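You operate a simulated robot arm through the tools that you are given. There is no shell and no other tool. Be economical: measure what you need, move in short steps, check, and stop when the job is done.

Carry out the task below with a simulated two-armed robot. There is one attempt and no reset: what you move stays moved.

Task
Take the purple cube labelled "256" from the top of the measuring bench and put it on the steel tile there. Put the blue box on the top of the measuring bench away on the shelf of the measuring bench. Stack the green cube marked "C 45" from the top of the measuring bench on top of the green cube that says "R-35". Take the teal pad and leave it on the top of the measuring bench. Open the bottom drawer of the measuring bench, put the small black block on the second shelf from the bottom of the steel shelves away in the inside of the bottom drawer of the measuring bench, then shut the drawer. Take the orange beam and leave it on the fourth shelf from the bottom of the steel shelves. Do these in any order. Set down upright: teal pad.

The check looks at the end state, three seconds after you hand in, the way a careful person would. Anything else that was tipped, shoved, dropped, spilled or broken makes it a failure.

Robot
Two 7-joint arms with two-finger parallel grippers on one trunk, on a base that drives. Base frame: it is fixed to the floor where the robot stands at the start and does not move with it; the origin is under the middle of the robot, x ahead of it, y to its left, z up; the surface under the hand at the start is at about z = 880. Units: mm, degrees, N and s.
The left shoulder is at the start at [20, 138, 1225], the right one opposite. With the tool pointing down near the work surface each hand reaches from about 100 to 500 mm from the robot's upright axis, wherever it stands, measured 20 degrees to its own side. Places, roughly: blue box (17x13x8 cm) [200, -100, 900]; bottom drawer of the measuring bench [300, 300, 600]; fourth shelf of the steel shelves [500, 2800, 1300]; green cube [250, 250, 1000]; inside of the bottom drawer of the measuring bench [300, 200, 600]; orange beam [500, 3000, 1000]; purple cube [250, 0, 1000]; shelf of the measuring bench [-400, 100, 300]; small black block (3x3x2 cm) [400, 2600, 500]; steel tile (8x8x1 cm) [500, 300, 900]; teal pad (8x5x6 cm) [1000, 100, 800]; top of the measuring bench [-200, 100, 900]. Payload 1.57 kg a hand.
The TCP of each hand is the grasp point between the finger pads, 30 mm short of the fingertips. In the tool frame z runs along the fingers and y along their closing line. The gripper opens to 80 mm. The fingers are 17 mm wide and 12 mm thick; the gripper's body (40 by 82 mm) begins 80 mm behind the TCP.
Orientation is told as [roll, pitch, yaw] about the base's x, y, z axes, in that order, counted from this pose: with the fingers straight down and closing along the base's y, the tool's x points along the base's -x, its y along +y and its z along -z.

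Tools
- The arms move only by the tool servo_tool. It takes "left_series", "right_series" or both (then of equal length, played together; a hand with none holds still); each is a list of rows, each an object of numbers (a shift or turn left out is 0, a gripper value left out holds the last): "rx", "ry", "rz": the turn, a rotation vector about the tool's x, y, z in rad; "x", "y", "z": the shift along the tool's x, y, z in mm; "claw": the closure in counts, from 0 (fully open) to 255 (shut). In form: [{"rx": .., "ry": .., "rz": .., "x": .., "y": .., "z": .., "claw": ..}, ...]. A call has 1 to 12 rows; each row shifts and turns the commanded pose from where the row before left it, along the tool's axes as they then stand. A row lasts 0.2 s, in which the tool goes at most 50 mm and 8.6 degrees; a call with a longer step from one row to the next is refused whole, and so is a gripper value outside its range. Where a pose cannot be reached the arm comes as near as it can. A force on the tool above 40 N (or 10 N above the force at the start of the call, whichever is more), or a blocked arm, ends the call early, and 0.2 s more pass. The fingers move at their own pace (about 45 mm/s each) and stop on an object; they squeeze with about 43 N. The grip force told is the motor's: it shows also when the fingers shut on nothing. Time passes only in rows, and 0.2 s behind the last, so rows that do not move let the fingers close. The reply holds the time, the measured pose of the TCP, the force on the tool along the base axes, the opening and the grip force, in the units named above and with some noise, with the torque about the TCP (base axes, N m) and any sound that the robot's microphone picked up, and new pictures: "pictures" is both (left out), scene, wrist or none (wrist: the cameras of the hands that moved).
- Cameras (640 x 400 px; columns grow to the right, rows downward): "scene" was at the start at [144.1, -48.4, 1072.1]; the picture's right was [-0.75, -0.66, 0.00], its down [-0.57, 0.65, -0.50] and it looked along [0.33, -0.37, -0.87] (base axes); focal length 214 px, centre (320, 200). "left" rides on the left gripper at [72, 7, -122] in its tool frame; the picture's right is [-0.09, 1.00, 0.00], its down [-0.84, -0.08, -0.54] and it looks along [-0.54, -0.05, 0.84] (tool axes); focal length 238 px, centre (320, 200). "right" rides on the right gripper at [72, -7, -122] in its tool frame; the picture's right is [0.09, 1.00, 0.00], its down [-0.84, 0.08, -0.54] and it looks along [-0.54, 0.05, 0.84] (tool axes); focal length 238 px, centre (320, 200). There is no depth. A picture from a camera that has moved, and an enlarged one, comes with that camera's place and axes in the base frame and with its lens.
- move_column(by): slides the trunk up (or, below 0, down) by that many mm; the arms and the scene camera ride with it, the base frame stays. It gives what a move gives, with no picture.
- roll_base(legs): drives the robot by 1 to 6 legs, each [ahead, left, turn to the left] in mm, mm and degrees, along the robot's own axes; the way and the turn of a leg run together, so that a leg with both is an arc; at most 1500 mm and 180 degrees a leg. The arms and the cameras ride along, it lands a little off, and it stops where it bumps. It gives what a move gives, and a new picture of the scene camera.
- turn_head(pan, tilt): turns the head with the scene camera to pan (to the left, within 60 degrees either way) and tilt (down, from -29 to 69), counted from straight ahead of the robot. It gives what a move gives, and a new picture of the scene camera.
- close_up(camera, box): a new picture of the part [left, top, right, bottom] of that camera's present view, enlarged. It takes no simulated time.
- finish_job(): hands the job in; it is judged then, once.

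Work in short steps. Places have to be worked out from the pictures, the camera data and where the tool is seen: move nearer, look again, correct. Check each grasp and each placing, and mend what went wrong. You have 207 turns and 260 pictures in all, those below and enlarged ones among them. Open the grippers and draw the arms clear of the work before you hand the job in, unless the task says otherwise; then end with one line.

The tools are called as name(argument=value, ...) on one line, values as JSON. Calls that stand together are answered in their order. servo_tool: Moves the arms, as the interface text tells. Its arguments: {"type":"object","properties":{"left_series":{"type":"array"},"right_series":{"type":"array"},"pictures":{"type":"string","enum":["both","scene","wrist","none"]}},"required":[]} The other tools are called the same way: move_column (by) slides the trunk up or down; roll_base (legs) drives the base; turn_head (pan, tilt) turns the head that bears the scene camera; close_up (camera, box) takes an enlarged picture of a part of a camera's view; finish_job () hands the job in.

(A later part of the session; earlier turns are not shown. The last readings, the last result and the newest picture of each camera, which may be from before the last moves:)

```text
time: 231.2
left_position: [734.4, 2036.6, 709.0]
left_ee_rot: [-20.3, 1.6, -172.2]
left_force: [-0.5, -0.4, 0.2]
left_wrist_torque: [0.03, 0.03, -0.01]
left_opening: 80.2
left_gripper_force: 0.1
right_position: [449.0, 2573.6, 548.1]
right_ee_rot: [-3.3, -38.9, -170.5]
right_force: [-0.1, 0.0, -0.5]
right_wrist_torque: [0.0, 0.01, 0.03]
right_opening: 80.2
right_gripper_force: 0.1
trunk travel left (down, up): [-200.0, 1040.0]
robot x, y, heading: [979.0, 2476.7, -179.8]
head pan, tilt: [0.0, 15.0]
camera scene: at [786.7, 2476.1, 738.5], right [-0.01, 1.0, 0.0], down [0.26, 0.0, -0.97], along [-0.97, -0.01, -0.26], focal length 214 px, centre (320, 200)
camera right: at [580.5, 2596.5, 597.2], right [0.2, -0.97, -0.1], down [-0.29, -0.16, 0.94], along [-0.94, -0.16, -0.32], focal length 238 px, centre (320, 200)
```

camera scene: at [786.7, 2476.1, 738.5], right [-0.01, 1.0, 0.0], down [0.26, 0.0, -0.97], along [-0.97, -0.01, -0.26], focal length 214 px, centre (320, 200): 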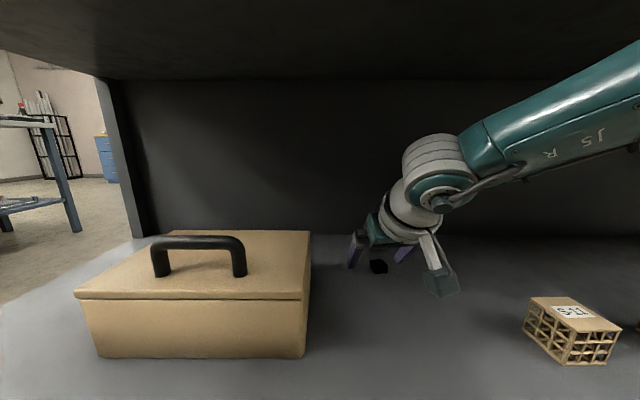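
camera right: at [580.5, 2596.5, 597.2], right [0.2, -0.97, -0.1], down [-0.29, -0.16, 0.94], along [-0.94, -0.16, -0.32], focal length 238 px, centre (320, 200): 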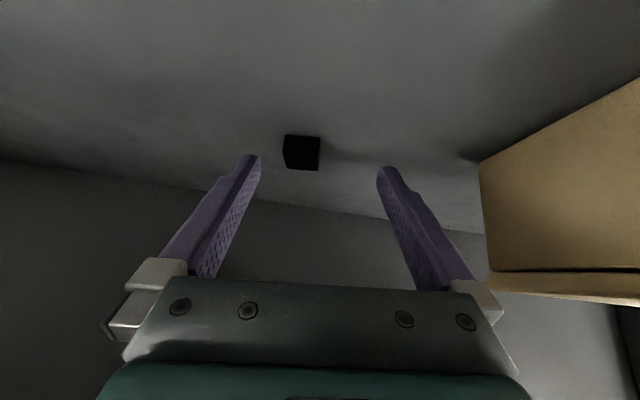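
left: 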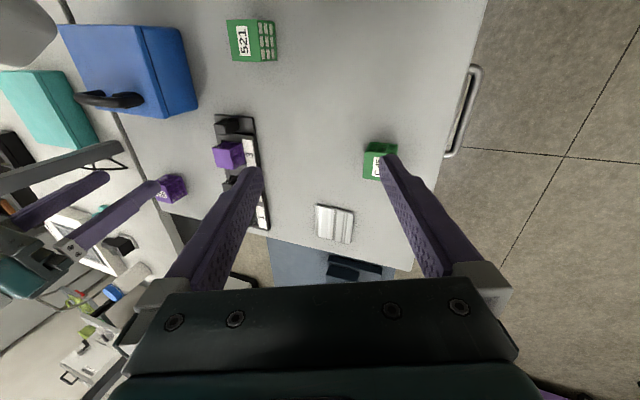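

Block now at about (406, 2586, 503). I correct sideways, forward, then down to the shelf.

servo_tool(right_series=[{"y": -19}, {"x": -18, "z": 14.6}, {"x": 6.3, "z": 7.8}, {"x": 3.5, "z": 4.3}, {}], pictures="both")

```text
time: 232.4
left_position: [735.2, 2037.5, 708.2]
left_ee_rot: [-20.2, 1.5, -172.2]
left_force: [0.0, 0.1, 0.6]
left_wrist_torque: [-0.02, 0.01, -0.01]
left_opening: 80.0
left_gripper_force: 0.0
right_position: [423.0, 2590.9, 532.9]
right_ee_rot: [-3.4, -39.0, -170.5]
right_force: [0.6, 0.2, -0.7]
right_wrist_torque: [-0.02, 0.01, 0.02]
right_opening: 80.2
right_gripper_force: 0.0
trunk travel left (down, up): [-200.0, 1040.0]
robot x, y, heading: [977.4, 2473.3, -179.6]
head pan, tilt: [0.0, 15.0]
camera scene: at [786.4, 2475.8, 738.5], right [-0.01, 1.0, 0.0], down [0.26, 0.0, -0.97], along [-0.97, -0.01, -0.26], focal length 214 px, centre (320, 200)
camera right: at [554.4, 2612.9, 582.5], right [0.2, -0.97, -0.1], down [-0.29, -0.16, 0.94], along [-0.94, -0.16, -0.32], focal length 238 px, centre (320, 200)
```

scene: 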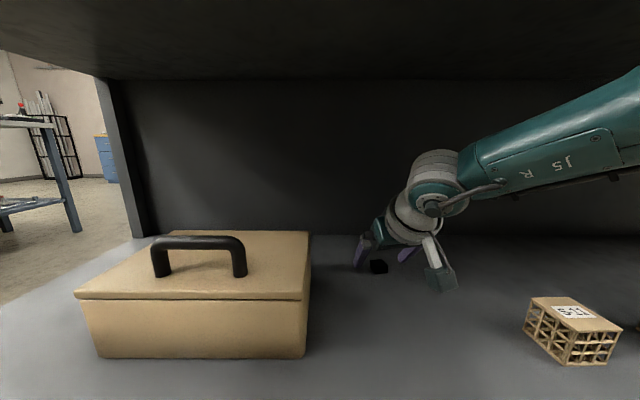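
right: 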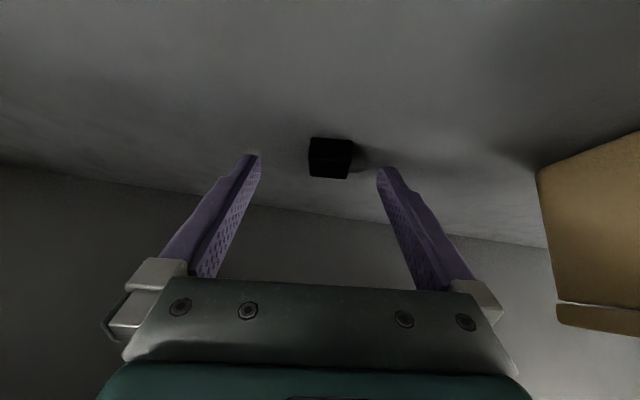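

Block lies between the fingertips. Small correction down and sideways, then close.

servo_tool(right_series=[{"y": 6, "x": -3.9, "z": 3.2}, {"x": 3.1, "z": 3.9}, {}, {"claw": 255}, {}, {}, {}, {}, {}, {}], pictures="both")

```text
time: 233.6
left_position: [734.5, 2038.4, 707.6]
left_ee_rot: [-20.4, 1.5, -172.1]
left_force: [-0.2, 0.6, -0.2]
left_wrist_torque: [-0.05, -0.01, 0.0]
left_opening: 80.2
left_gripper_force: 0.0
right_position: [419.0, 2579.4, 529.7]
right_ee_rot: [-2.6, -39.3, -170.3]
right_force: [0.2, 1.1, 0.5]
right_wrist_torque: [0.04, -0.02, 0.0]
right_opening: 27.0
right_gripper_force: 0.2
trunk travel left (down, up): [-200.0, 1040.0]
robot x, y, heading: [978.6, 2471.5, -179.6]
head pan, tilt: [0.0, 15.0]
stopped in row 6 (right hand): the force on the tool passed its limit at 41 N (the readings are from after the stop); the commanded pose is now the measured one
camera scene: at [786.3, 2476.7, 737.9], right [-0.01, 1.0, 0.0], down [0.26, 0.0, -0.97], along [-0.97, -0.01, -0.26], focal length 214 px, centre (320, 200)
camera right: at [549.6, 2603.2, 578.5], right [0.21, -0.97, -0.09], down [-0.29, -0.15, 0.95], along [-0.94, -0.17, -0.31], focal length 238 px, centre (320, 200)
```

scene: 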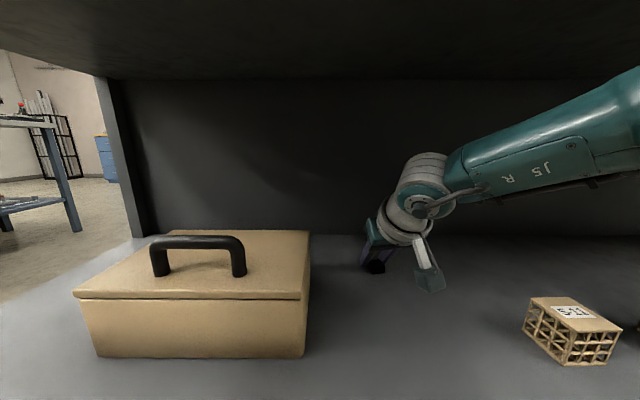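
right: 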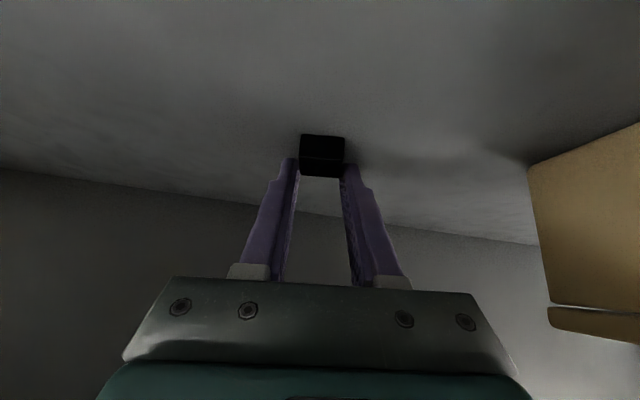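

servo_tool(right_series=[{"claw": 255}, {}, {}, {}], pictures="none")

```text
time: 234.6
left_position: [735.0, 2037.7, 708.1]
left_ee_rot: [-20.3, 1.5, -172.1]
left_force: [0.7, 0.0, -0.6]
left_wrist_torque: [0.02, -0.01, -0.01]
left_opening: 80.2
left_gripper_force: 0.1
right_position: [418.7, 2578.2, 530.4]
right_ee_rot: [-2.6, -39.2, -170.5]
right_force: [0.0, -0.2, 0.1]
right_wrist_torque: [-0.03, -0.02, 0.02]
right_opening: 24.8
right_gripper_force: 36.3
trunk travel left (down, up): [-200.0, 1040.0]
robot x, y, heading: [980.1, 2475.5, -179.7]
head pan, tilt: [0.0, 15.0]
```

servo_tool(right_series=[{"x": -6.3, "z": -7.8}, {"x": -9.5, "z": -11.7}, {}], pictures="wrist")

close_up(camera="right", box=[270, 110, 370, 200])

```text
time: 235.4
left_position: [735.2, 2036.7, 708.2]
left_ee_rot: [-20.2, 1.6, -172.1]
left_force: [-0.1, -0.5, 0.3]
left_wrist_torque: [0.01, 0.0, -0.01]
left_opening: 79.9
left_gripper_force: 0.0
right_position: [419.5, 2577.1, 554.5]
right_ee_rot: [-2.7, -39.4, -170.5]
right_force: [-0.1, 0.2, -0.8]
right_wrist_torque: [-0.02, 0.02, 0.03]
right_opening: 24.2
right_gripper_force: 36.4
trunk travel left (down, up): [-200.0, 1040.0]
robot x, y, heading: [980.9, 2475.5, -179.7]
head pan, tilt: [0.0, 15.0]
camera right: at [550.1, 2600.7, 604.0], right [0.21, -0.97, -0.09], down [-0.29, -0.15, 0.95], along [-0.94, -0.17, -0.31], focal length 238 px, centre (320, 200)
```

right: 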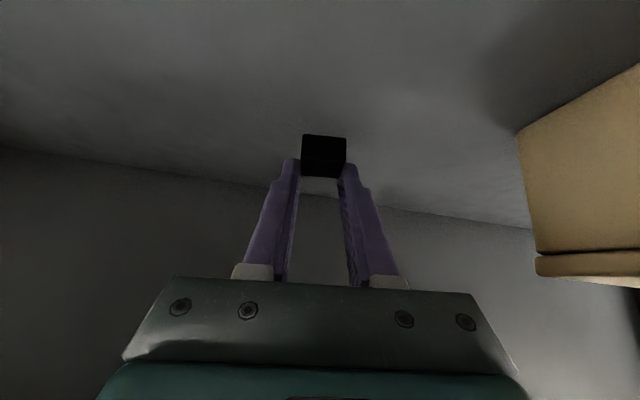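

```text
4.44 times, centred on (320, 155) of right
camera zoom: at [550.1, 2600.7, 604.0], right [0.21, -0.97, -0.09], down [-0.29, -0.15, 0.95], along [-0.94, -0.17, -0.31], focal length 1059 px, centre (320, 400)
```

zoom: 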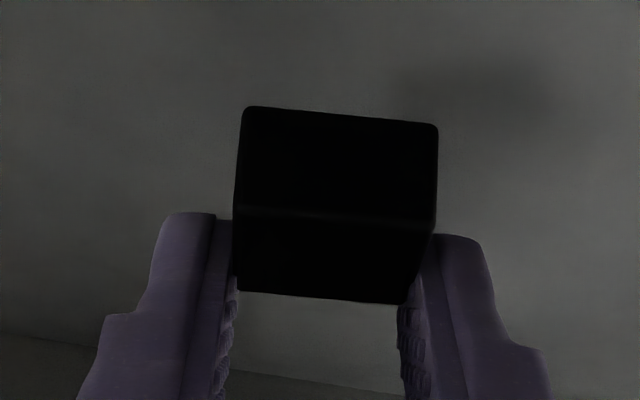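

The block is held only by the fingertip edges. I set it back down, regrip 8 mm deeper for safety.

servo_tool(right_series=[{"x": 9.5, "z": 11.7}, {"x": 6.3, "z": 7.8}, {}, {"claw": 130}, {}, {}, {"x": -6.2, "z": 5}, {"x": 1.5, "z": 2}, {"claw": 255}, {}, {}, {}], pictures="wrist")

```text
time: 238.0
left_position: [733.8, 2034.4, 710.2]
left_ee_rot: [-20.2, 1.3, -172.0]
left_force: [0.4, 0.3, 0.4]
left_wrist_torque: [-0.05, 0.01, -0.03]
left_opening: 80.0
left_gripper_force: 0.1
right_position: [409.4, 2573.7, 528.6]
right_ee_rot: [-2.4, -39.4, -170.5]
right_force: [3.8, -6.4, 16.3]
right_wrist_torque: [-0.24, 0.11, 0.16]
right_opening: 0.0
right_gripper_force: 21.4
trunk travel left (down, up): [-200.0, 1040.0]
robot x, y, heading: [980.4, 2474.0, -179.6]
head pan, tilt: [0.0, 15.0]
camera right: at [540.4, 2598.1, 577.1], right [0.21, -0.97, -0.09], down [-0.28, -0.15, 0.95], along [-0.94, -0.17, -0.31], focal length 238 px, centre (320, 200)
```

right: 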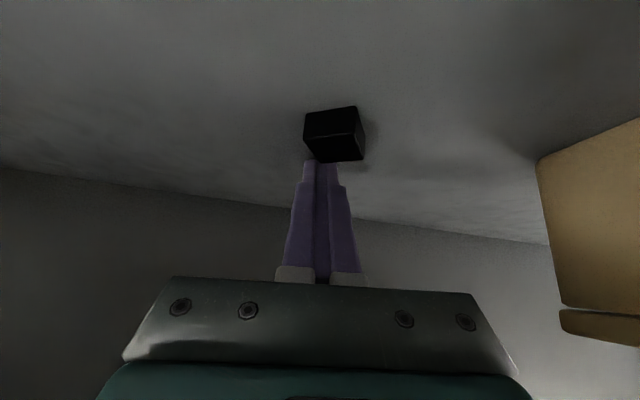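

The block slipped back toward me: it now lies behind the fingertips at about x≈437. I raise, open, pull back, and look.

servo_tool(right_series=[{"x": -12.6, "z": -15.5}, {"x": -12.6, "z": -15.5, "claw": 0}, {"x": 19.4, "z": -15.8}, {"x": 19.4, "z": -15.8}, {}], pictures="both")

close_up(camera="right", box=[260, 80, 380, 180])

```text
time: 239.2
left_position: [734.3, 2036.8, 709.0]
left_ee_rot: [-20.1, 1.4, -172.1]
left_force: [0.0, -0.5, 0.2]
left_wrist_torque: [0.01, 0.0, 0.03]
left_opening: 80.2
left_gripper_force: 0.0
right_position: [460.6, 2582.6, 567.3]
right_ee_rot: [-2.5, -39.3, -170.5]
right_force: [0.0, -0.1, -1.3]
right_wrist_torque: [0.02, -0.02, 0.01]
right_opening: 80.3
right_gripper_force: 0.1
trunk travel left (down, up): [-200.0, 1040.0]
robot x, y, heading: [981.3, 2478.1, -179.5]
head pan, tilt: [0.0, 15.0]
camera scene: at [786.3, 2475.3, 738.6], right [-0.01, 1.0, 0.0], down [0.26, 0.0, -0.97], along [-0.97, -0.01, -0.26], focal length 214 px, centre (320, 200)
camera right: at [592.0, 2606.1, 616.6], right [0.21, -0.97, -0.09], down [-0.29, -0.15, 0.95], along [-0.94, -0.17, -0.31], focal length 238 px, centre (320, 200)
```

scene: 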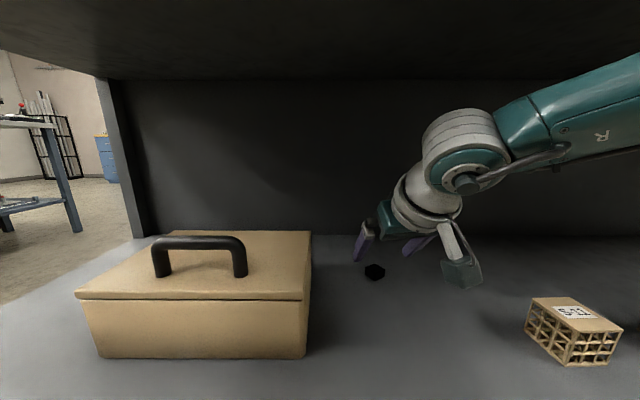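
right: 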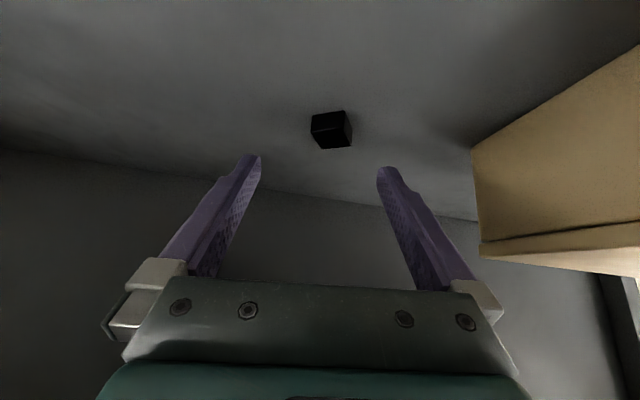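

```text
4.00 times, centred on (320, 130) of right
camera zoom: at [592.0, 2606.1, 616.6], right [0.21, -0.97, -0.09], down [-0.29, -0.15, 0.95], along [-0.94, -0.17, -0.31], focal length 953 px, centre (320, 480)
```

zoom: 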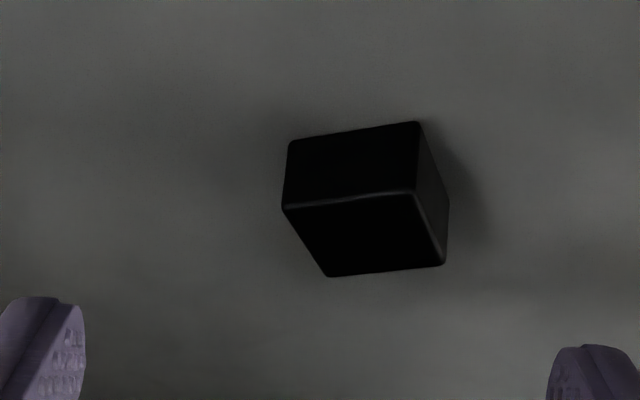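

The block is ~25 mm, centre (444, 2575), turned 30°. I turn the hand 20° about the vertical to match and check.

servo_tool(right_series=[{"rx": -0.0733, "rz": -0.0903}, {"rx": -0.0733, "rz": -0.0903}, {"rx": -0.0733, "rz": -0.0903}, {}], pictures="wrist")

close_up(camera="right", box=[260, 80, 380, 180])

```text
time: 240.2
left_position: [734.5, 2037.0, 707.4]
left_ee_rot: [-20.2, 1.4, -172.1]
left_force: [0.1, 0.5, 1.5]
left_wrist_torque: [-0.02, 0.04, -0.01]
left_opening: 79.9
left_gripper_force: 0.1
right_position: [462.1, 2583.4, 567.6]
right_ee_rot: [-2.5, -38.7, -150.6]
right_force: [0.5, 0.6, -0.4]
right_wrist_torque: [0.01, -0.06, 0.0]
right_opening: 80.3
right_gripper_force: 0.0
trunk travel left (down, up): [-200.0, 1040.0]
robot x, y, heading: [982.7, 2477.4, -179.5]
head pan, tilt: [0.0, 15.0]
camera right: at [575.9, 2649.5, 617.6], right [0.53, -0.84, -0.09], down [-0.23, -0.24, 0.94], along [-0.82, -0.48, -0.32], focal length 238 px, centre (320, 200)
```

right: 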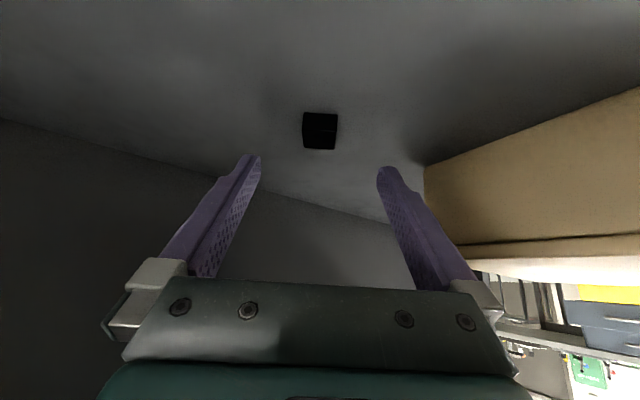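

```text
4.00 times, centred on (320, 130) of right
camera zoom: at [575.9, 2649.5, 617.6], right [0.53, -0.84, -0.09], down [-0.23, -0.24, 0.94], along [-0.82, -0.48, -0.32], focal length 953 px, centre (320, 480)
```

zoom: 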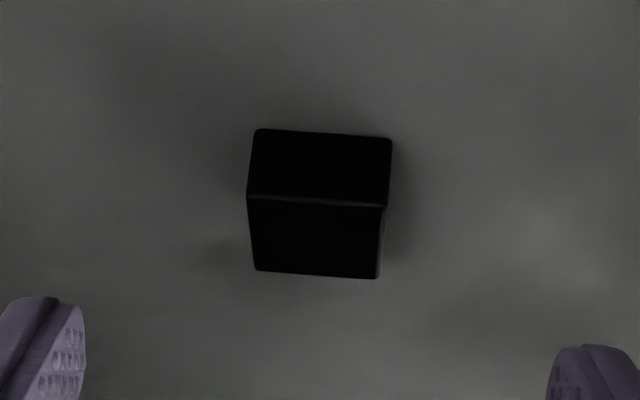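

Aligned and centred. I move in (pure tool x–z motion) to TCP z≈531 and close.

servo_tool(right_series=[{"x": 8, "z": 16}, {"x": 6, "z": 11}, {"x": 2.5, "z": 4}, {}], pictures="wrist")

```text
time: 241.2
left_position: [736.0, 2036.4, 707.4]
left_ee_rot: [-20.2, 1.4, -172.0]
left_force: [-1.0, 0.3, 0.0]
left_wrist_torque: [-0.01, 0.0, -0.02]
left_opening: 80.4
left_gripper_force: 0.0
right_position: [454.7, 2581.2, 533.4]
right_ee_rot: [-2.4, -38.6, -150.6]
right_force: [0.8, -0.4, -0.2]
right_wrist_torque: [0.01, 0.0, -0.01]
right_opening: 80.0
right_gripper_force: 0.1
trunk travel left (down, up): [-200.0, 1040.0]
robot x, y, heading: [979.0, 2477.6, -179.5]
head pan, tilt: [0.0, 15.0]
camera right: at [569.4, 2647.5, 583.4], right [0.53, -0.84, -0.09], down [-0.23, -0.24, 0.94], along [-0.82, -0.48, -0.32], focal length 238 px, centre (320, 200)
```

right: 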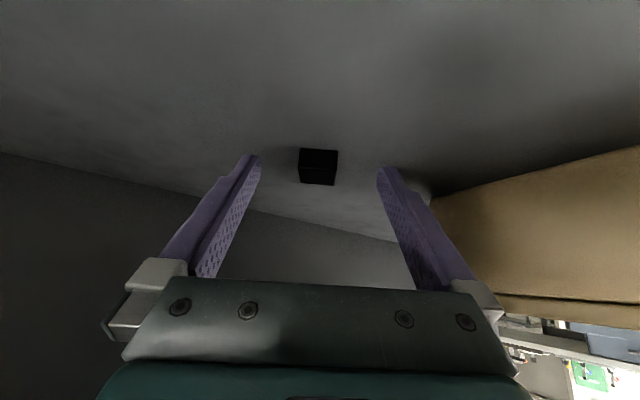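

servo_tool(right_series=[{"claw": 255}, {}, {}, {}, {}, {}], pictures="wrist")

close_up(camera="right", box=[260, 120, 380, 220])

```text
time: 242.6
left_position: [734.9, 2036.1, 708.0]
left_ee_rot: [-20.2, 1.4, -172.1]
left_force: [0.3, 0.4, -0.3]
left_wrist_torque: [-0.05, 0.0, -0.01]
left_opening: 80.2
left_gripper_force: 0.2
right_position: [454.4, 2581.2, 534.4]
right_ee_rot: [-2.5, -38.6, -150.7]
right_force: [0.2, 0.1, 0.5]
right_wrist_torque: [-0.03, 0.0, 0.01]
right_opening: 24.5
right_gripper_force: 36.4
trunk travel left (down, up): [-200.0, 1040.0]
robot x, y, heading: [981.9, 2473.1, -179.4]
head pan, tilt: [0.0, 15.0]
camera right: at [569.4, 2647.6, 583.6], right [0.53, -0.84, -0.09], down [-0.23, -0.24, 0.94], along [-0.82, -0.48, -0.32], focal length 238 px, centre (320, 200)
```

right: 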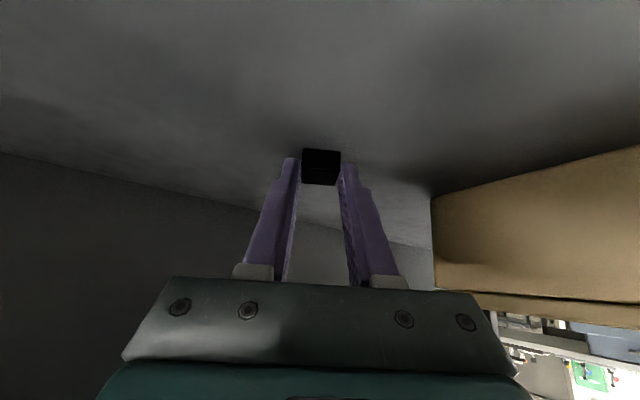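

```text
4.00 times, centred on (320, 170) of right
camera zoom: at [569.4, 2647.6, 583.6], right [0.53, -0.84, -0.09], down [-0.23, -0.24, 0.94], along [-0.82, -0.48, -0.32], focal length 953 px, centre (320, 320)
```

zoom: 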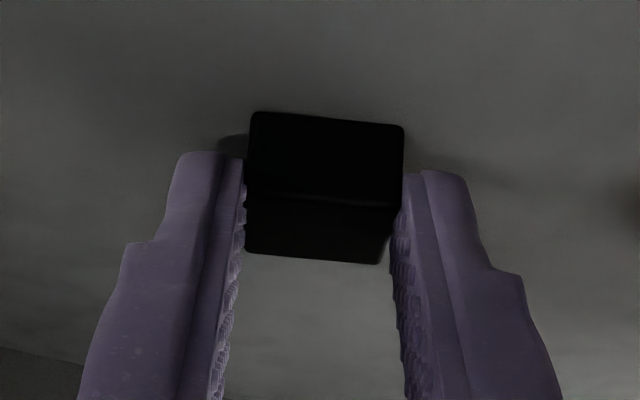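

A much better grip (24.5 mm, 36 N). I lift, back out of the shelf.

servo_tool(right_series=[{"x": -6.3, "z": -7.8}, {"x": -12.6, "z": -15.5}, {"x": -6.3, "z": -7.8}, {}], pictures="wrist")

roll_base(legs=[[-330, 0, 0]])

```text
time: 243.6
left_position: [735.4, 2037.2, 708.8]
left_ee_rot: [-20.2, 1.5, -172.0]
left_force: [-0.3, 0.2, 1.3]
left_wrist_torque: [0.02, -0.01, -0.02]
left_opening: 79.8
left_gripper_force: 0.1
right_position: [455.2, 2580.0, 574.1]
right_ee_rot: [-2.4, -38.6, -150.6]
right_force: [0.1, -0.3, -0.7]
right_wrist_torque: [-0.04, -0.01, 0.02]
right_opening: 24.6
right_gripper_force: 36.3
trunk travel left (down, up): [-200.0, 1040.0]
robot x, y, heading: [979.6, 2473.4, -179.7]
head pan, tilt: [0.0, 15.0]
camera right: at [570.6, 2646.3, 623.9], right [0.53, -0.84, -0.09], down [-0.23, -0.24, 0.94], along [-0.82, -0.48, -0.32], focal length 238 px, centre (320, 200)
```

right: 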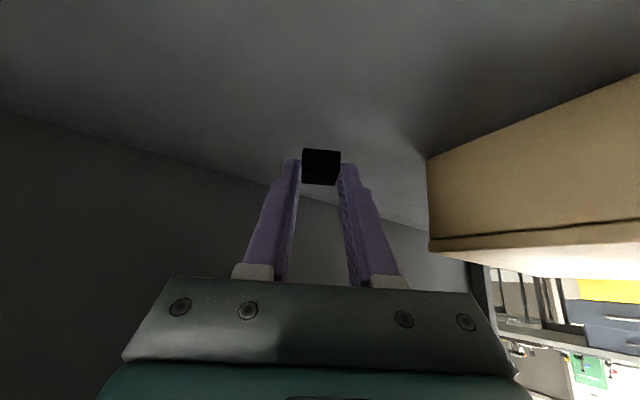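

```text
time: 245.7
left_position: [1059.7, 2039.3, 708.3]
left_ee_rot: [-20.2, 1.4, -172.2]
left_force: [-0.7, -0.2, 0.4]
left_wrist_torque: [0.0, 0.01, 0.01]
left_opening: 79.9
left_gripper_force: 0.0
right_position: [781.2, 2580.9, 573.6]
right_ee_rot: [-2.5, -38.6, -150.6]
right_force: [0.8, 0.2, -0.3]
right_wrist_torque: [0.02, -0.02, -0.03]
right_opening: 24.5
right_gripper_force: 35.8
trunk travel left (down, up): [-200.0, 1040.0]
robot x, y, heading: [1306.9, 2480.5, -179.3]
head pan, tilt: [0.0, 15.0]
camera scene: at [1112.4, 2477.7, 738.5], right [-0.01, 1.0, 0.0], down [0.26, 0.0, -0.97], along [-0.97, -0.01, -0.26], focal length 214 px, centre (320, 200)
```

scene: 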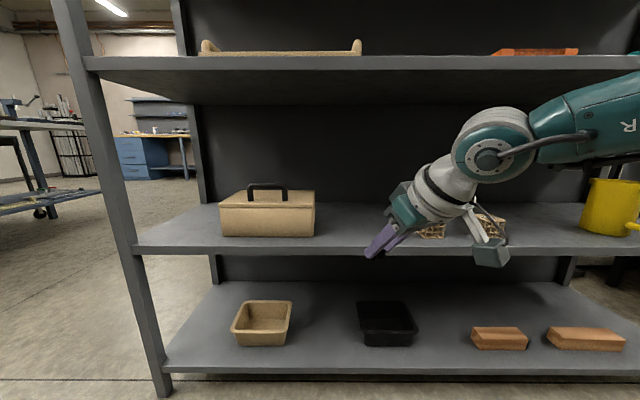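

I raise the trunk and carry the block back to the drawer, facing the bench.

move_column(by=260)

roll_base(legs=[[0, 1250, 0], [0, 0, 90], [0, -866, 0]])

turn_head(pan=0, tilt=50)

```text
time: 248.4
left_position: [1060.6, 2039.3, 968.1]
left_ee_rot: [-20.3, 1.4, -172.1]
left_force: [-0.3, -1.3, 0.3]
left_wrist_torque: [0.0, 0.01, -0.03]
left_opening: 80.0
left_gripper_force: 0.1
right_position: [781.9, 2581.6, 832.5]
right_ee_rot: [-2.4, -38.6, -150.6]
right_force: [-0.4, 0.6, -0.7]
right_wrist_torque: [-0.02, -0.01, 0.03]
right_opening: 24.6
right_gripper_force: 35.7
trunk travel left (down, up): [-460.0, 780.0]
robot x, y, heading: [1308.0, 2477.8, -179.7]
head pan, tilt: [0.0, 15.0]
```

```text
time: 262.6
left_position: [892.9, 984.8, 968.7]
left_ee_rot: [-20.1, 1.4, -82.1]
left_force: [-0.3, -0.3, -0.9]
left_wrist_torque: [-0.04, 0.0, -0.01]
left_opening: 80.1
left_gripper_force: 0.1
right_position: [352.1, 703.9, 833.2]
right_ee_rot: [-2.5, -38.6, -60.5]
right_force: [-0.1, -0.1, -0.2]
right_wrist_torque: [0.0, 0.01, 0.02]
right_opening: 24.8
right_gripper_force: 36.0
trunk travel left (down, up): [-460.0, 780.0]
robot x, y, heading: [458.7, 1228.5, -89.5]
head pan, tilt: [0.0, 15.0]
camera scene: at [457.3, 1036.6, 998.5], right [-1.0, -0.01, 0.0], down [0.0, 0.26, -0.97], along [0.01, -0.97, -0.26], focal length 214 px, centre (320, 200)
```

scene: 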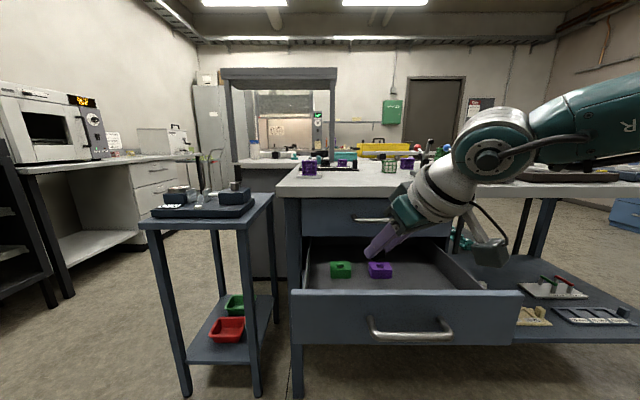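

```text
time: 263.6
left_position: [894.6, 984.3, 969.2]
left_ee_rot: [-20.1, 1.4, -82.0]
left_force: [-0.7, -1.2, 0.3]
left_wrist_torque: [0.01, -0.02, -0.02]
left_opening: 80.2
left_gripper_force: 0.1
right_position: [351.2, 704.1, 834.3]
right_ee_rot: [-2.5, -38.6, -60.5]
right_force: [0.3, -0.1, -0.5]
right_wrist_torque: [0.04, 0.0, -0.01]
right_opening: 24.8
right_gripper_force: 36.1
trunk travel left (down, up): [-460.0, 780.0]
robot x, y, heading: [455.6, 1223.5, -89.6]
head pan, tilt: [0.0, 50.0]
camera scene: at [457.3, 1053.0, 944.8], right [-1.0, -0.01, 0.0], down [-0.01, 0.77, -0.64], along [0.0, -0.64, -0.77], focal length 214 px, centre (320, 200)
```

scene: 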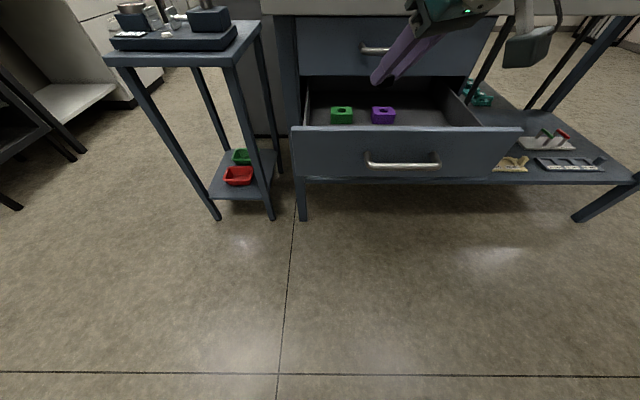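

Drawer items sit at about (393, 422) and (268, 424). The wrist camera hangs low, so I'll set the block at about (335, 490), inside the front panel. I move forward over it first.

roll_base(legs=[[204, -18, 0]])

servo_tool(right_series=[{}], pictures="wrist")

```text
time: 265.3
left_position: [877.7, 780.1, 969.4]
left_ee_rot: [-20.2, 1.5, -82.1]
left_force: [0.2, 0.1, 1.0]
left_wrist_torque: [0.01, -0.02, 0.01]
left_opening: 80.3
left_gripper_force: 0.3
right_position: [335.6, 500.8, 833.1]
right_ee_rot: [-2.6, -38.6, -60.6]
right_force: [0.2, -0.2, -0.2]
right_wrist_torque: [0.03, 0.0, -0.04]
right_opening: 24.4
right_gripper_force: 36.3
trunk travel left (down, up): [-460.0, 780.0]
robot x, y, heading: [438.0, 1027.9, -89.7]
head pan, tilt: [0.0, 50.0]
camera scene: at [440.6, 849.1, 944.8], right [-1.0, -0.01, 0.0], down [-0.01, 0.77, -0.64], along [0.0, -0.64, -0.77], focal length 214 px, centre (320, 200)
```

scene: 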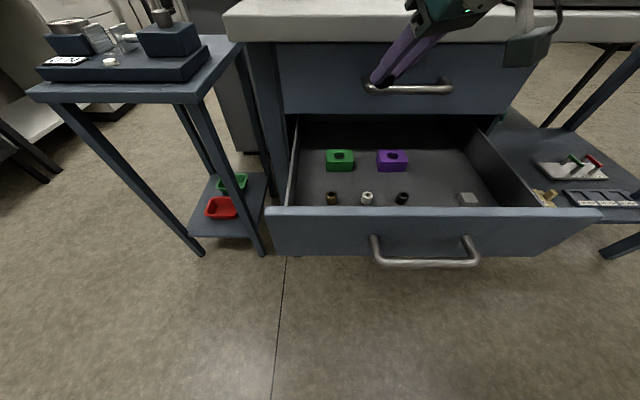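

```text
time: 265.7
left_position: [877.5, 780.3, 968.0]
left_ee_rot: [-20.3, 1.4, -82.1]
left_force: [1.1, 0.1, 0.0]
left_wrist_torque: [0.01, 0.01, -0.01]
left_opening: 80.2
left_gripper_force: 0.0
right_position: [335.2, 500.4, 832.7]
right_ee_rot: [-2.4, -38.6, -60.6]
right_force: [-1.1, -0.1, -0.7]
right_wrist_torque: [0.03, -0.02, 0.04]
right_opening: 24.4
right_gripper_force: 36.7
trunk travel left (down, up): [-460.0, 780.0]
robot x, y, heading: [436.9, 1021.7, -89.6]
head pan, tilt: [0.0, 50.0]
camera right: at [268.9, 616.1, 883.6], right [0.84, 0.53, -0.09], down [0.24, -0.23, 0.94], along [0.48, -0.82, -0.32], focal length 238 px, centre (320, 200)
```

right: 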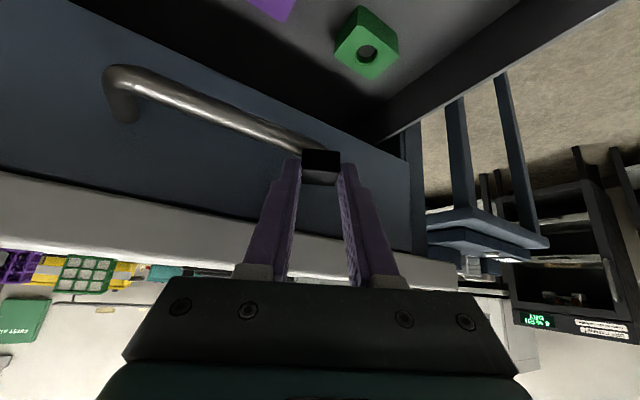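

More small items lie in a row at y≈558 (x 415, 342, 270, 131). The freest spot is around (198, 484), so I shift right and lower.

roll_base(legs=[[3, -143, 0]])

move_column(by=-150)

servo_tool(right_series=[{}], pictures="both")

```text
time: 267.0
left_position: [734.9, 776.4, 968.1]
left_ee_rot: [-20.3, 1.4, -82.0]
left_force: [-0.3, -0.3, 0.2]
left_wrist_torque: [-0.02, -0.01, -0.03]
left_opening: 79.9
left_gripper_force: 0.1
right_position: [192.8, 497.6, 833.9]
right_ee_rot: [-2.5, -38.5, -60.5]
right_force: [0.2, -0.1, -0.6]
right_wrist_torque: [0.04, -0.02, 0.02]
right_opening: 24.5
right_gripper_force: 36.1
trunk travel left (down, up): [-460.0, 780.0]
robot x, y, heading: [297.0, 1019.6, -89.3]
head pan, tilt: [0.0, 50.0]
camera scene: at [297.8, 845.4, 944.8], right [-1.0, -0.01, 0.0], down [-0.01, 0.77, -0.64], along [0.0, -0.64, -0.77], focal length 214 px, centre (320, 200)
```

scene: 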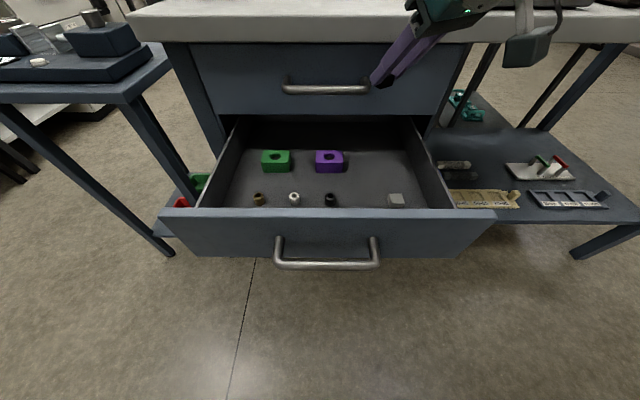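

```text
time: 268.8
left_position: [734.9, 776.8, 818.7]
left_ee_rot: [-20.2, 1.4, -82.1]
left_force: [-0.6, 0.3, -0.7]
left_wrist_torque: [-0.04, -0.02, 0.02]
left_opening: 80.0
left_gripper_force: 0.1
right_position: [192.9, 496.3, 683.1]
right_ee_rot: [-2.4, -38.6, -60.5]
right_force: [-0.2, 0.6, -0.6]
right_wrist_torque: [0.02, 0.02, 0.0]
right_opening: 24.5
right_gripper_force: 36.7
trunk travel left (down, up): [-310.0, 930.0]
robot x, y, heading: [299.4, 1021.8, -89.6]
head pan, tilt: [0.0, 50.0]
```

```text
time: 269.2
left_position: [735.9, 776.6, 819.0]
left_ee_rot: [-20.2, 1.4, -82.1]
left_force: [-0.8, -0.1, 0.9]
left_wrist_torque: [-0.01, 0.02, 0.0]
left_opening: 79.8
left_gripper_force: 0.1
right_position: [193.1, 497.0, 682.5]
right_ee_rot: [-2.5, -38.6, -60.4]
right_force: [-0.2, -0.3, -0.9]
right_wrist_torque: [0.0, -0.01, 0.01]
right_opening: 24.5
right_gripper_force: 35.8
trunk travel left (down, up): [-310.0, 930.0]
robot x, y, heading: [296.2, 1021.3, -89.2]
head pan, tilt: [0.0, 50.0]
camera scene: at [298.1, 845.4, 794.8], right [-1.0, -0.01, 0.0], down [-0.01, 0.77, -0.64], along [0.0, -0.64, -0.77], focal length 214 px, centre (320, 200)
camera right: at [126.7, 612.2, 733.5], right [0.84, 0.53, -0.09], down [0.24, -0.23, 0.94], along [0.48, -0.82, -0.32], focal length 238 px, centre (320, 200)
```

scene: 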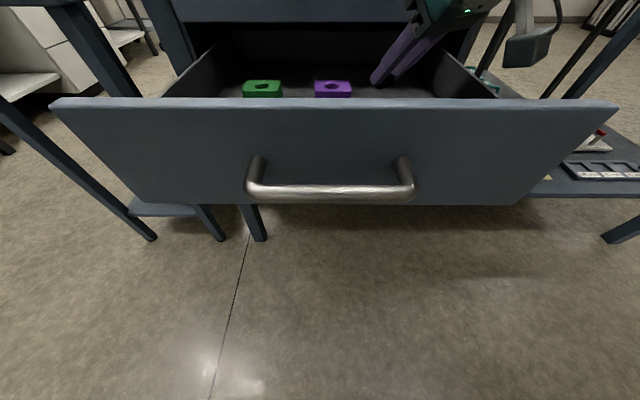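
right: 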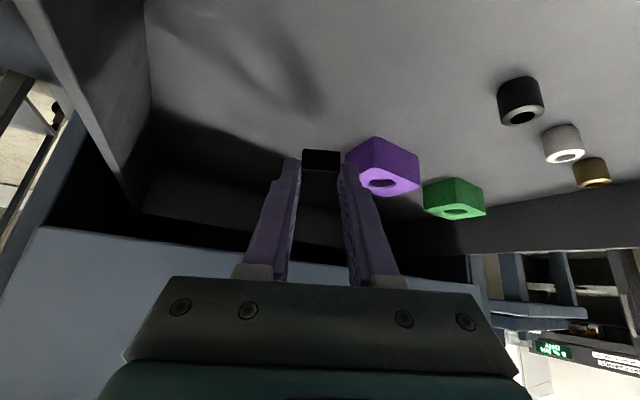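

The wrist camera would come down on the drawer's side wall here (x≈125). The gap between the purple and green items at x≈335 is better; I shift left and forward a little at this height.

roll_base(legs=[[5, 138, 0]])

servo_tool(right_series=[{}], pictures="wrist")

```text
time: 270.5
left_position: [874.1, 772.3, 818.1]
left_ee_rot: [-20.3, 1.4, -82.1]
left_force: [0.2, -0.1, 0.2]
left_wrist_torque: [0.02, 0.03, -0.02]
left_opening: 79.9
left_gripper_force: 0.1
right_position: [330.4, 493.4, 683.6]
right_ee_rot: [-2.5, -38.5, -60.7]
right_force: [0.9, 0.1, -0.4]
right_wrist_torque: [0.0, 0.03, -0.02]
right_opening: 24.7
right_gripper_force: 36.4
trunk travel left (down, up): [-310.0, 930.0]
robot x, y, heading: [439.1, 1018.8, -89.6]
head pan, tilt: [0.0, 50.0]
camera scene: at [436.2, 841.4, 794.8], right [-1.0, -0.01, 0.0], down [0.0, 0.77, -0.64], along [0.0, -0.64, -0.77], focal length 214 px, centre (320, 200)
```

scene: 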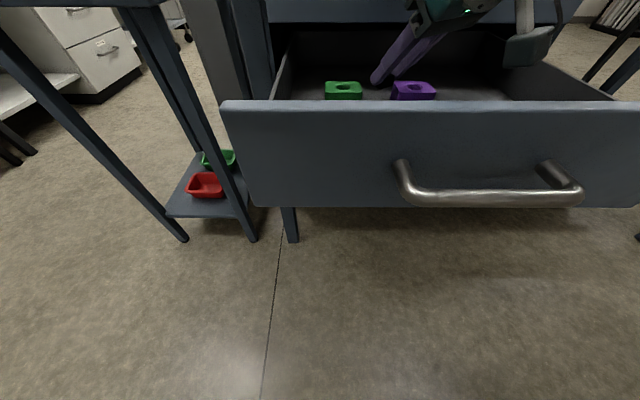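

```text
time: 270.9
left_position: [872.2, 772.0, 819.0]
left_ee_rot: [-20.4, 1.4, -82.1]
left_force: [0.4, 0.1, -0.1]
left_wrist_torque: [0.01, 0.01, 0.02]
left_opening: 80.0
left_gripper_force: 0.1
right_position: [328.7, 492.1, 682.1]
right_ee_rot: [-2.5, -38.6, -60.6]
right_force: [-1.3, -0.6, -0.9]
right_wrist_torque: [-0.03, -0.01, 0.03]
right_opening: 24.4
right_gripper_force: 36.1
trunk travel left (down, up): [-310.0, 930.0]
robot x, y, heading: [434.9, 1016.0, -89.5]
head pan, tilt: [0.0, 50.0]
camera right: at [264.0, 608.2, 733.6], right [0.84, 0.53, -0.09], down [0.24, -0.23, 0.94], along [0.48, -0.82, -0.32], focal length 238 px, centre (320, 200)
```

right: 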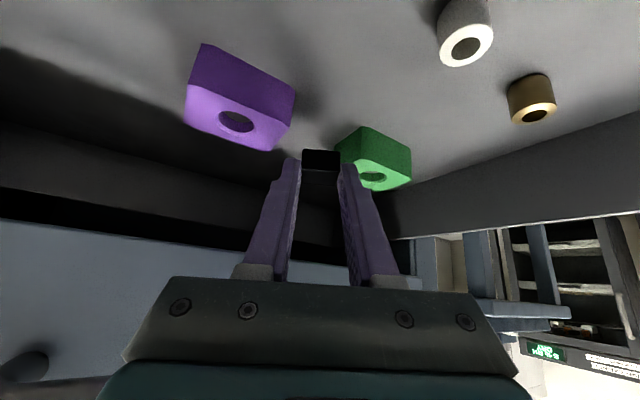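

Purple extends to x≈318, green from x≈384, both to y≈468. I set the aim so the block lands near (350, 503): shift +12 x, +27 y, then lower.

roll_base(legs=[[-27, 12, 0]])

move_column(by=-36)

servo_tool(right_series=[{}], pictures="both")

```text
time: 271.7
left_position: [884.4, 798.7, 819.3]
left_ee_rot: [-20.2, 1.4, -82.1]
left_force: [0.5, -0.5, 0.5]
left_wrist_torque: [0.0, -0.02, 0.0]
left_opening: 79.9
left_gripper_force: 0.0
right_position: [341.7, 519.3, 683.1]
right_ee_rot: [-2.5, -38.6, -60.5]
right_force: [-0.4, 0.9, 0.2]
right_wrist_torque: [0.01, -0.03, 0.04]
right_opening: 24.6
right_gripper_force: 35.7
trunk travel left (down, up): [-310.0, 930.0]
robot x, y, heading: [447.5, 1047.7, -89.7]
head pan, tilt: [0.0, 50.0]
camera scene: at [447.7, 868.2, 794.8], right [-1.0, -0.01, 0.0], down [0.0, 0.77, -0.64], along [0.0, -0.64, -0.77], focal length 214 px, centre (320, 200)
```

scene: 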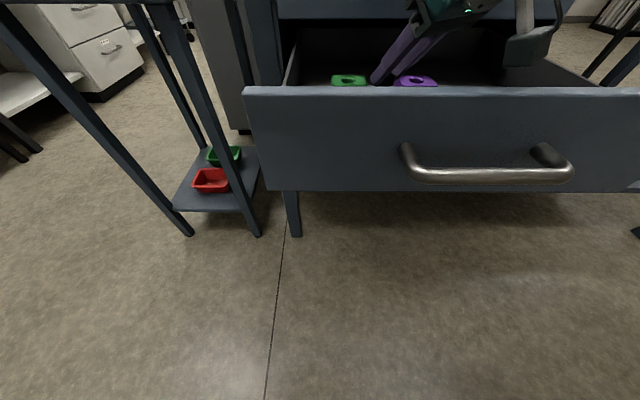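

```text
time: 272.5
left_position: [884.9, 798.3, 782.8]
left_ee_rot: [-20.2, 1.3, -82.1]
left_force: [0.4, 0.0, 0.9]
left_wrist_torque: [-0.01, -0.04, -0.01]
left_opening: 79.8
left_gripper_force: 0.1
right_position: [341.7, 518.8, 646.9]
right_ee_rot: [-2.5, -38.6, -60.7]
right_force: [0.1, 0.4, -0.2]
right_wrist_torque: [0.03, -0.01, -0.01]
right_opening: 24.5
right_gripper_force: 36.2
trunk travel left (down, up): [-274.0, 966.0]
robot x, y, heading: [446.9, 1046.5, -89.5]
head pan, tilt: [0.0, 50.0]
```

```text
time: 272.9
left_position: [884.6, 799.4, 782.5]
left_ee_rot: [-20.2, 1.3, -82.1]
left_force: [1.1, 0.1, -0.3]
left_wrist_torque: [0.02, 0.03, -0.02]
left_opening: 79.8
left_gripper_force: 0.1
right_position: [340.7, 520.1, 647.6]
right_ee_rot: [-2.5, -38.6, -60.6]
right_force: [0.2, 0.1, 0.7]
right_wrist_torque: [0.02, 0.01, 0.01]
right_opening: 24.5
right_gripper_force: 36.1
trunk travel left (down, up): [-274.0, 966.0]
robot x, y, heading: [445.3, 1046.2, -89.6]
head pan, tilt: [0.0, 50.0]
camera scene: at [447.7, 868.2, 758.8], right [-1.0, -0.01, 0.0], down [0.0, 0.77, -0.64], along [0.0, -0.64, -0.77], focal length 214 px, centre (320, 200)
camera right: at [275.9, 635.0, 697.7], right [0.84, 0.53, -0.09], down [0.24, -0.23, 0.94], along [0.48, -0.82, -0.32], focal length 238 px, centre (320, 200)
```

scene: 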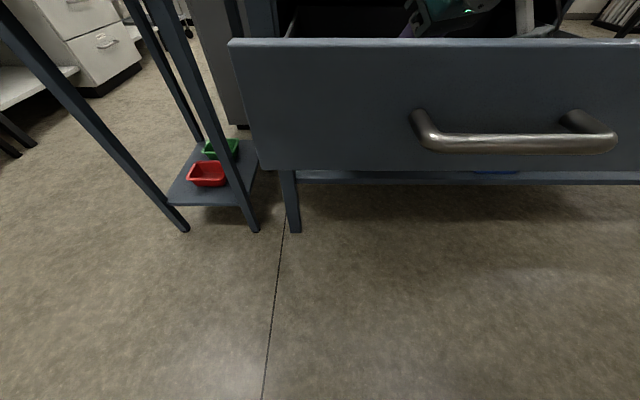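
right: 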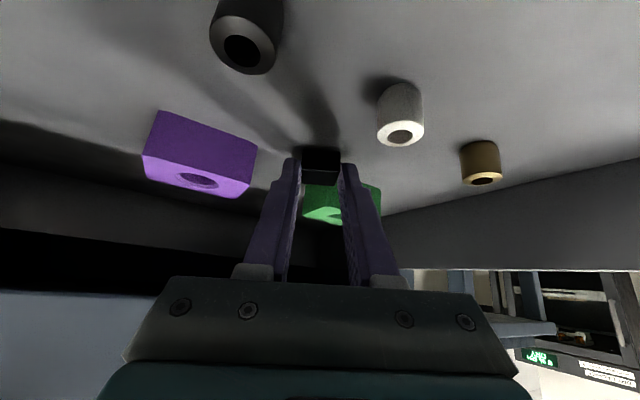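

Good: clear around the block. I lower in small steps until it touches the drawer floor.

servo_tool(right_series=[{"x": 5, "z": 6.2}, {"x": 1.9, "z": 2.3}, {"x": 1.9, "z": 2.3}, {"x": 1.3, "z": 1.6}, {"x": 1.3, "z": 1.6}, {}], pictures="wrist")

```text
time: 273.9
left_position: [883.2, 798.8, 781.5]
left_ee_rot: [-20.2, 1.4, -82.1]
left_force: [-0.9, -0.2, 0.2]
left_wrist_torque: [0.01, 0.03, 0.0]
left_opening: 79.8
left_gripper_force: 0.0
right_position: [343.3, 514.0, 642.4]
right_ee_rot: [-2.5, -39.9, -60.6]
right_force: [-1.8, 0.2, 11.8]
right_wrist_torque: [-0.04, -0.11, 0.0]
right_opening: 24.9
right_gripper_force: 36.6
trunk travel left (down, up): [-274.0, 966.0]
robot x, y, heading: [442.6, 1046.9, -89.5]
head pan, tilt: [0.0, 50.0]
stopped in row 4 (right hand): the force on the tool passed its limit at 41 N (the readings are from after the stop); the commanded pose is now the measured one
camera right: at [275.7, 630.7, 688.6], right [0.85, 0.53, -0.09], down [0.24, -0.21, 0.95], along [0.48, -0.82, -0.3], focal length 238 px, centre (320, 200)
```

right: 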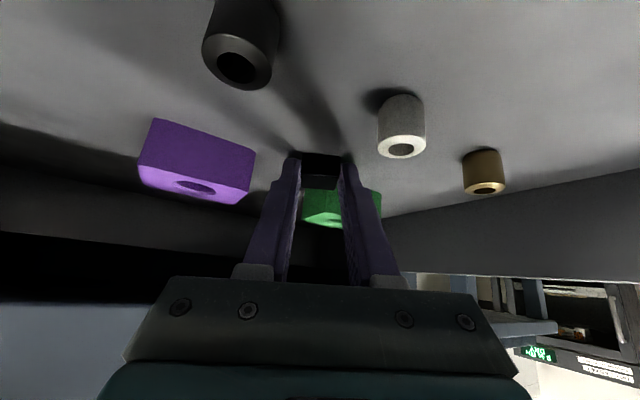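

Contact at z≈641 (floor ~606). I open moderately, then rise straight up.

servo_tool(right_series=[{"claw": 210}, {"claw": 190}, {"claw": 175}, {"claw": 165}, {}, {"x": -3, "z": -3.8}, {"x": -6.3, "z": -7.8}, {"x": -9.5, "z": -11.7}, {}], pictures="wrist")

```text
time: 275.9
left_position: [884.9, 800.3, 781.9]
left_ee_rot: [-20.2, 1.4, -82.1]
left_force: [-0.5, -0.5, 0.7]
left_wrist_torque: [-0.03, 0.0, -0.02]
left_opening: 80.0
left_gripper_force: 0.0
right_position: [344.1, 518.6, 668.2]
right_ee_rot: [-2.6, -39.5, -60.5]
right_force: [0.2, 0.3, 0.5]
right_wrist_torque: [0.0, 0.01, -0.02]
right_opening: 28.2
right_gripper_force: 0.0
trunk travel left (down, up): [-274.0, 966.0]
robot x, y, heading: [448.6, 1041.0, -89.7]
head pan, tilt: [0.0, 50.0]
camera right: at [277.6, 633.5, 717.1], right [0.84, 0.53, -0.09], down [0.24, -0.22, 0.95], along [0.48, -0.82, -0.31], focal length 238 px, centre (320, 200)
```

right: 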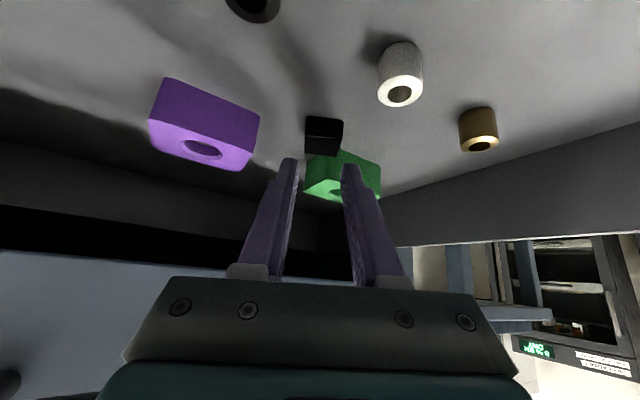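

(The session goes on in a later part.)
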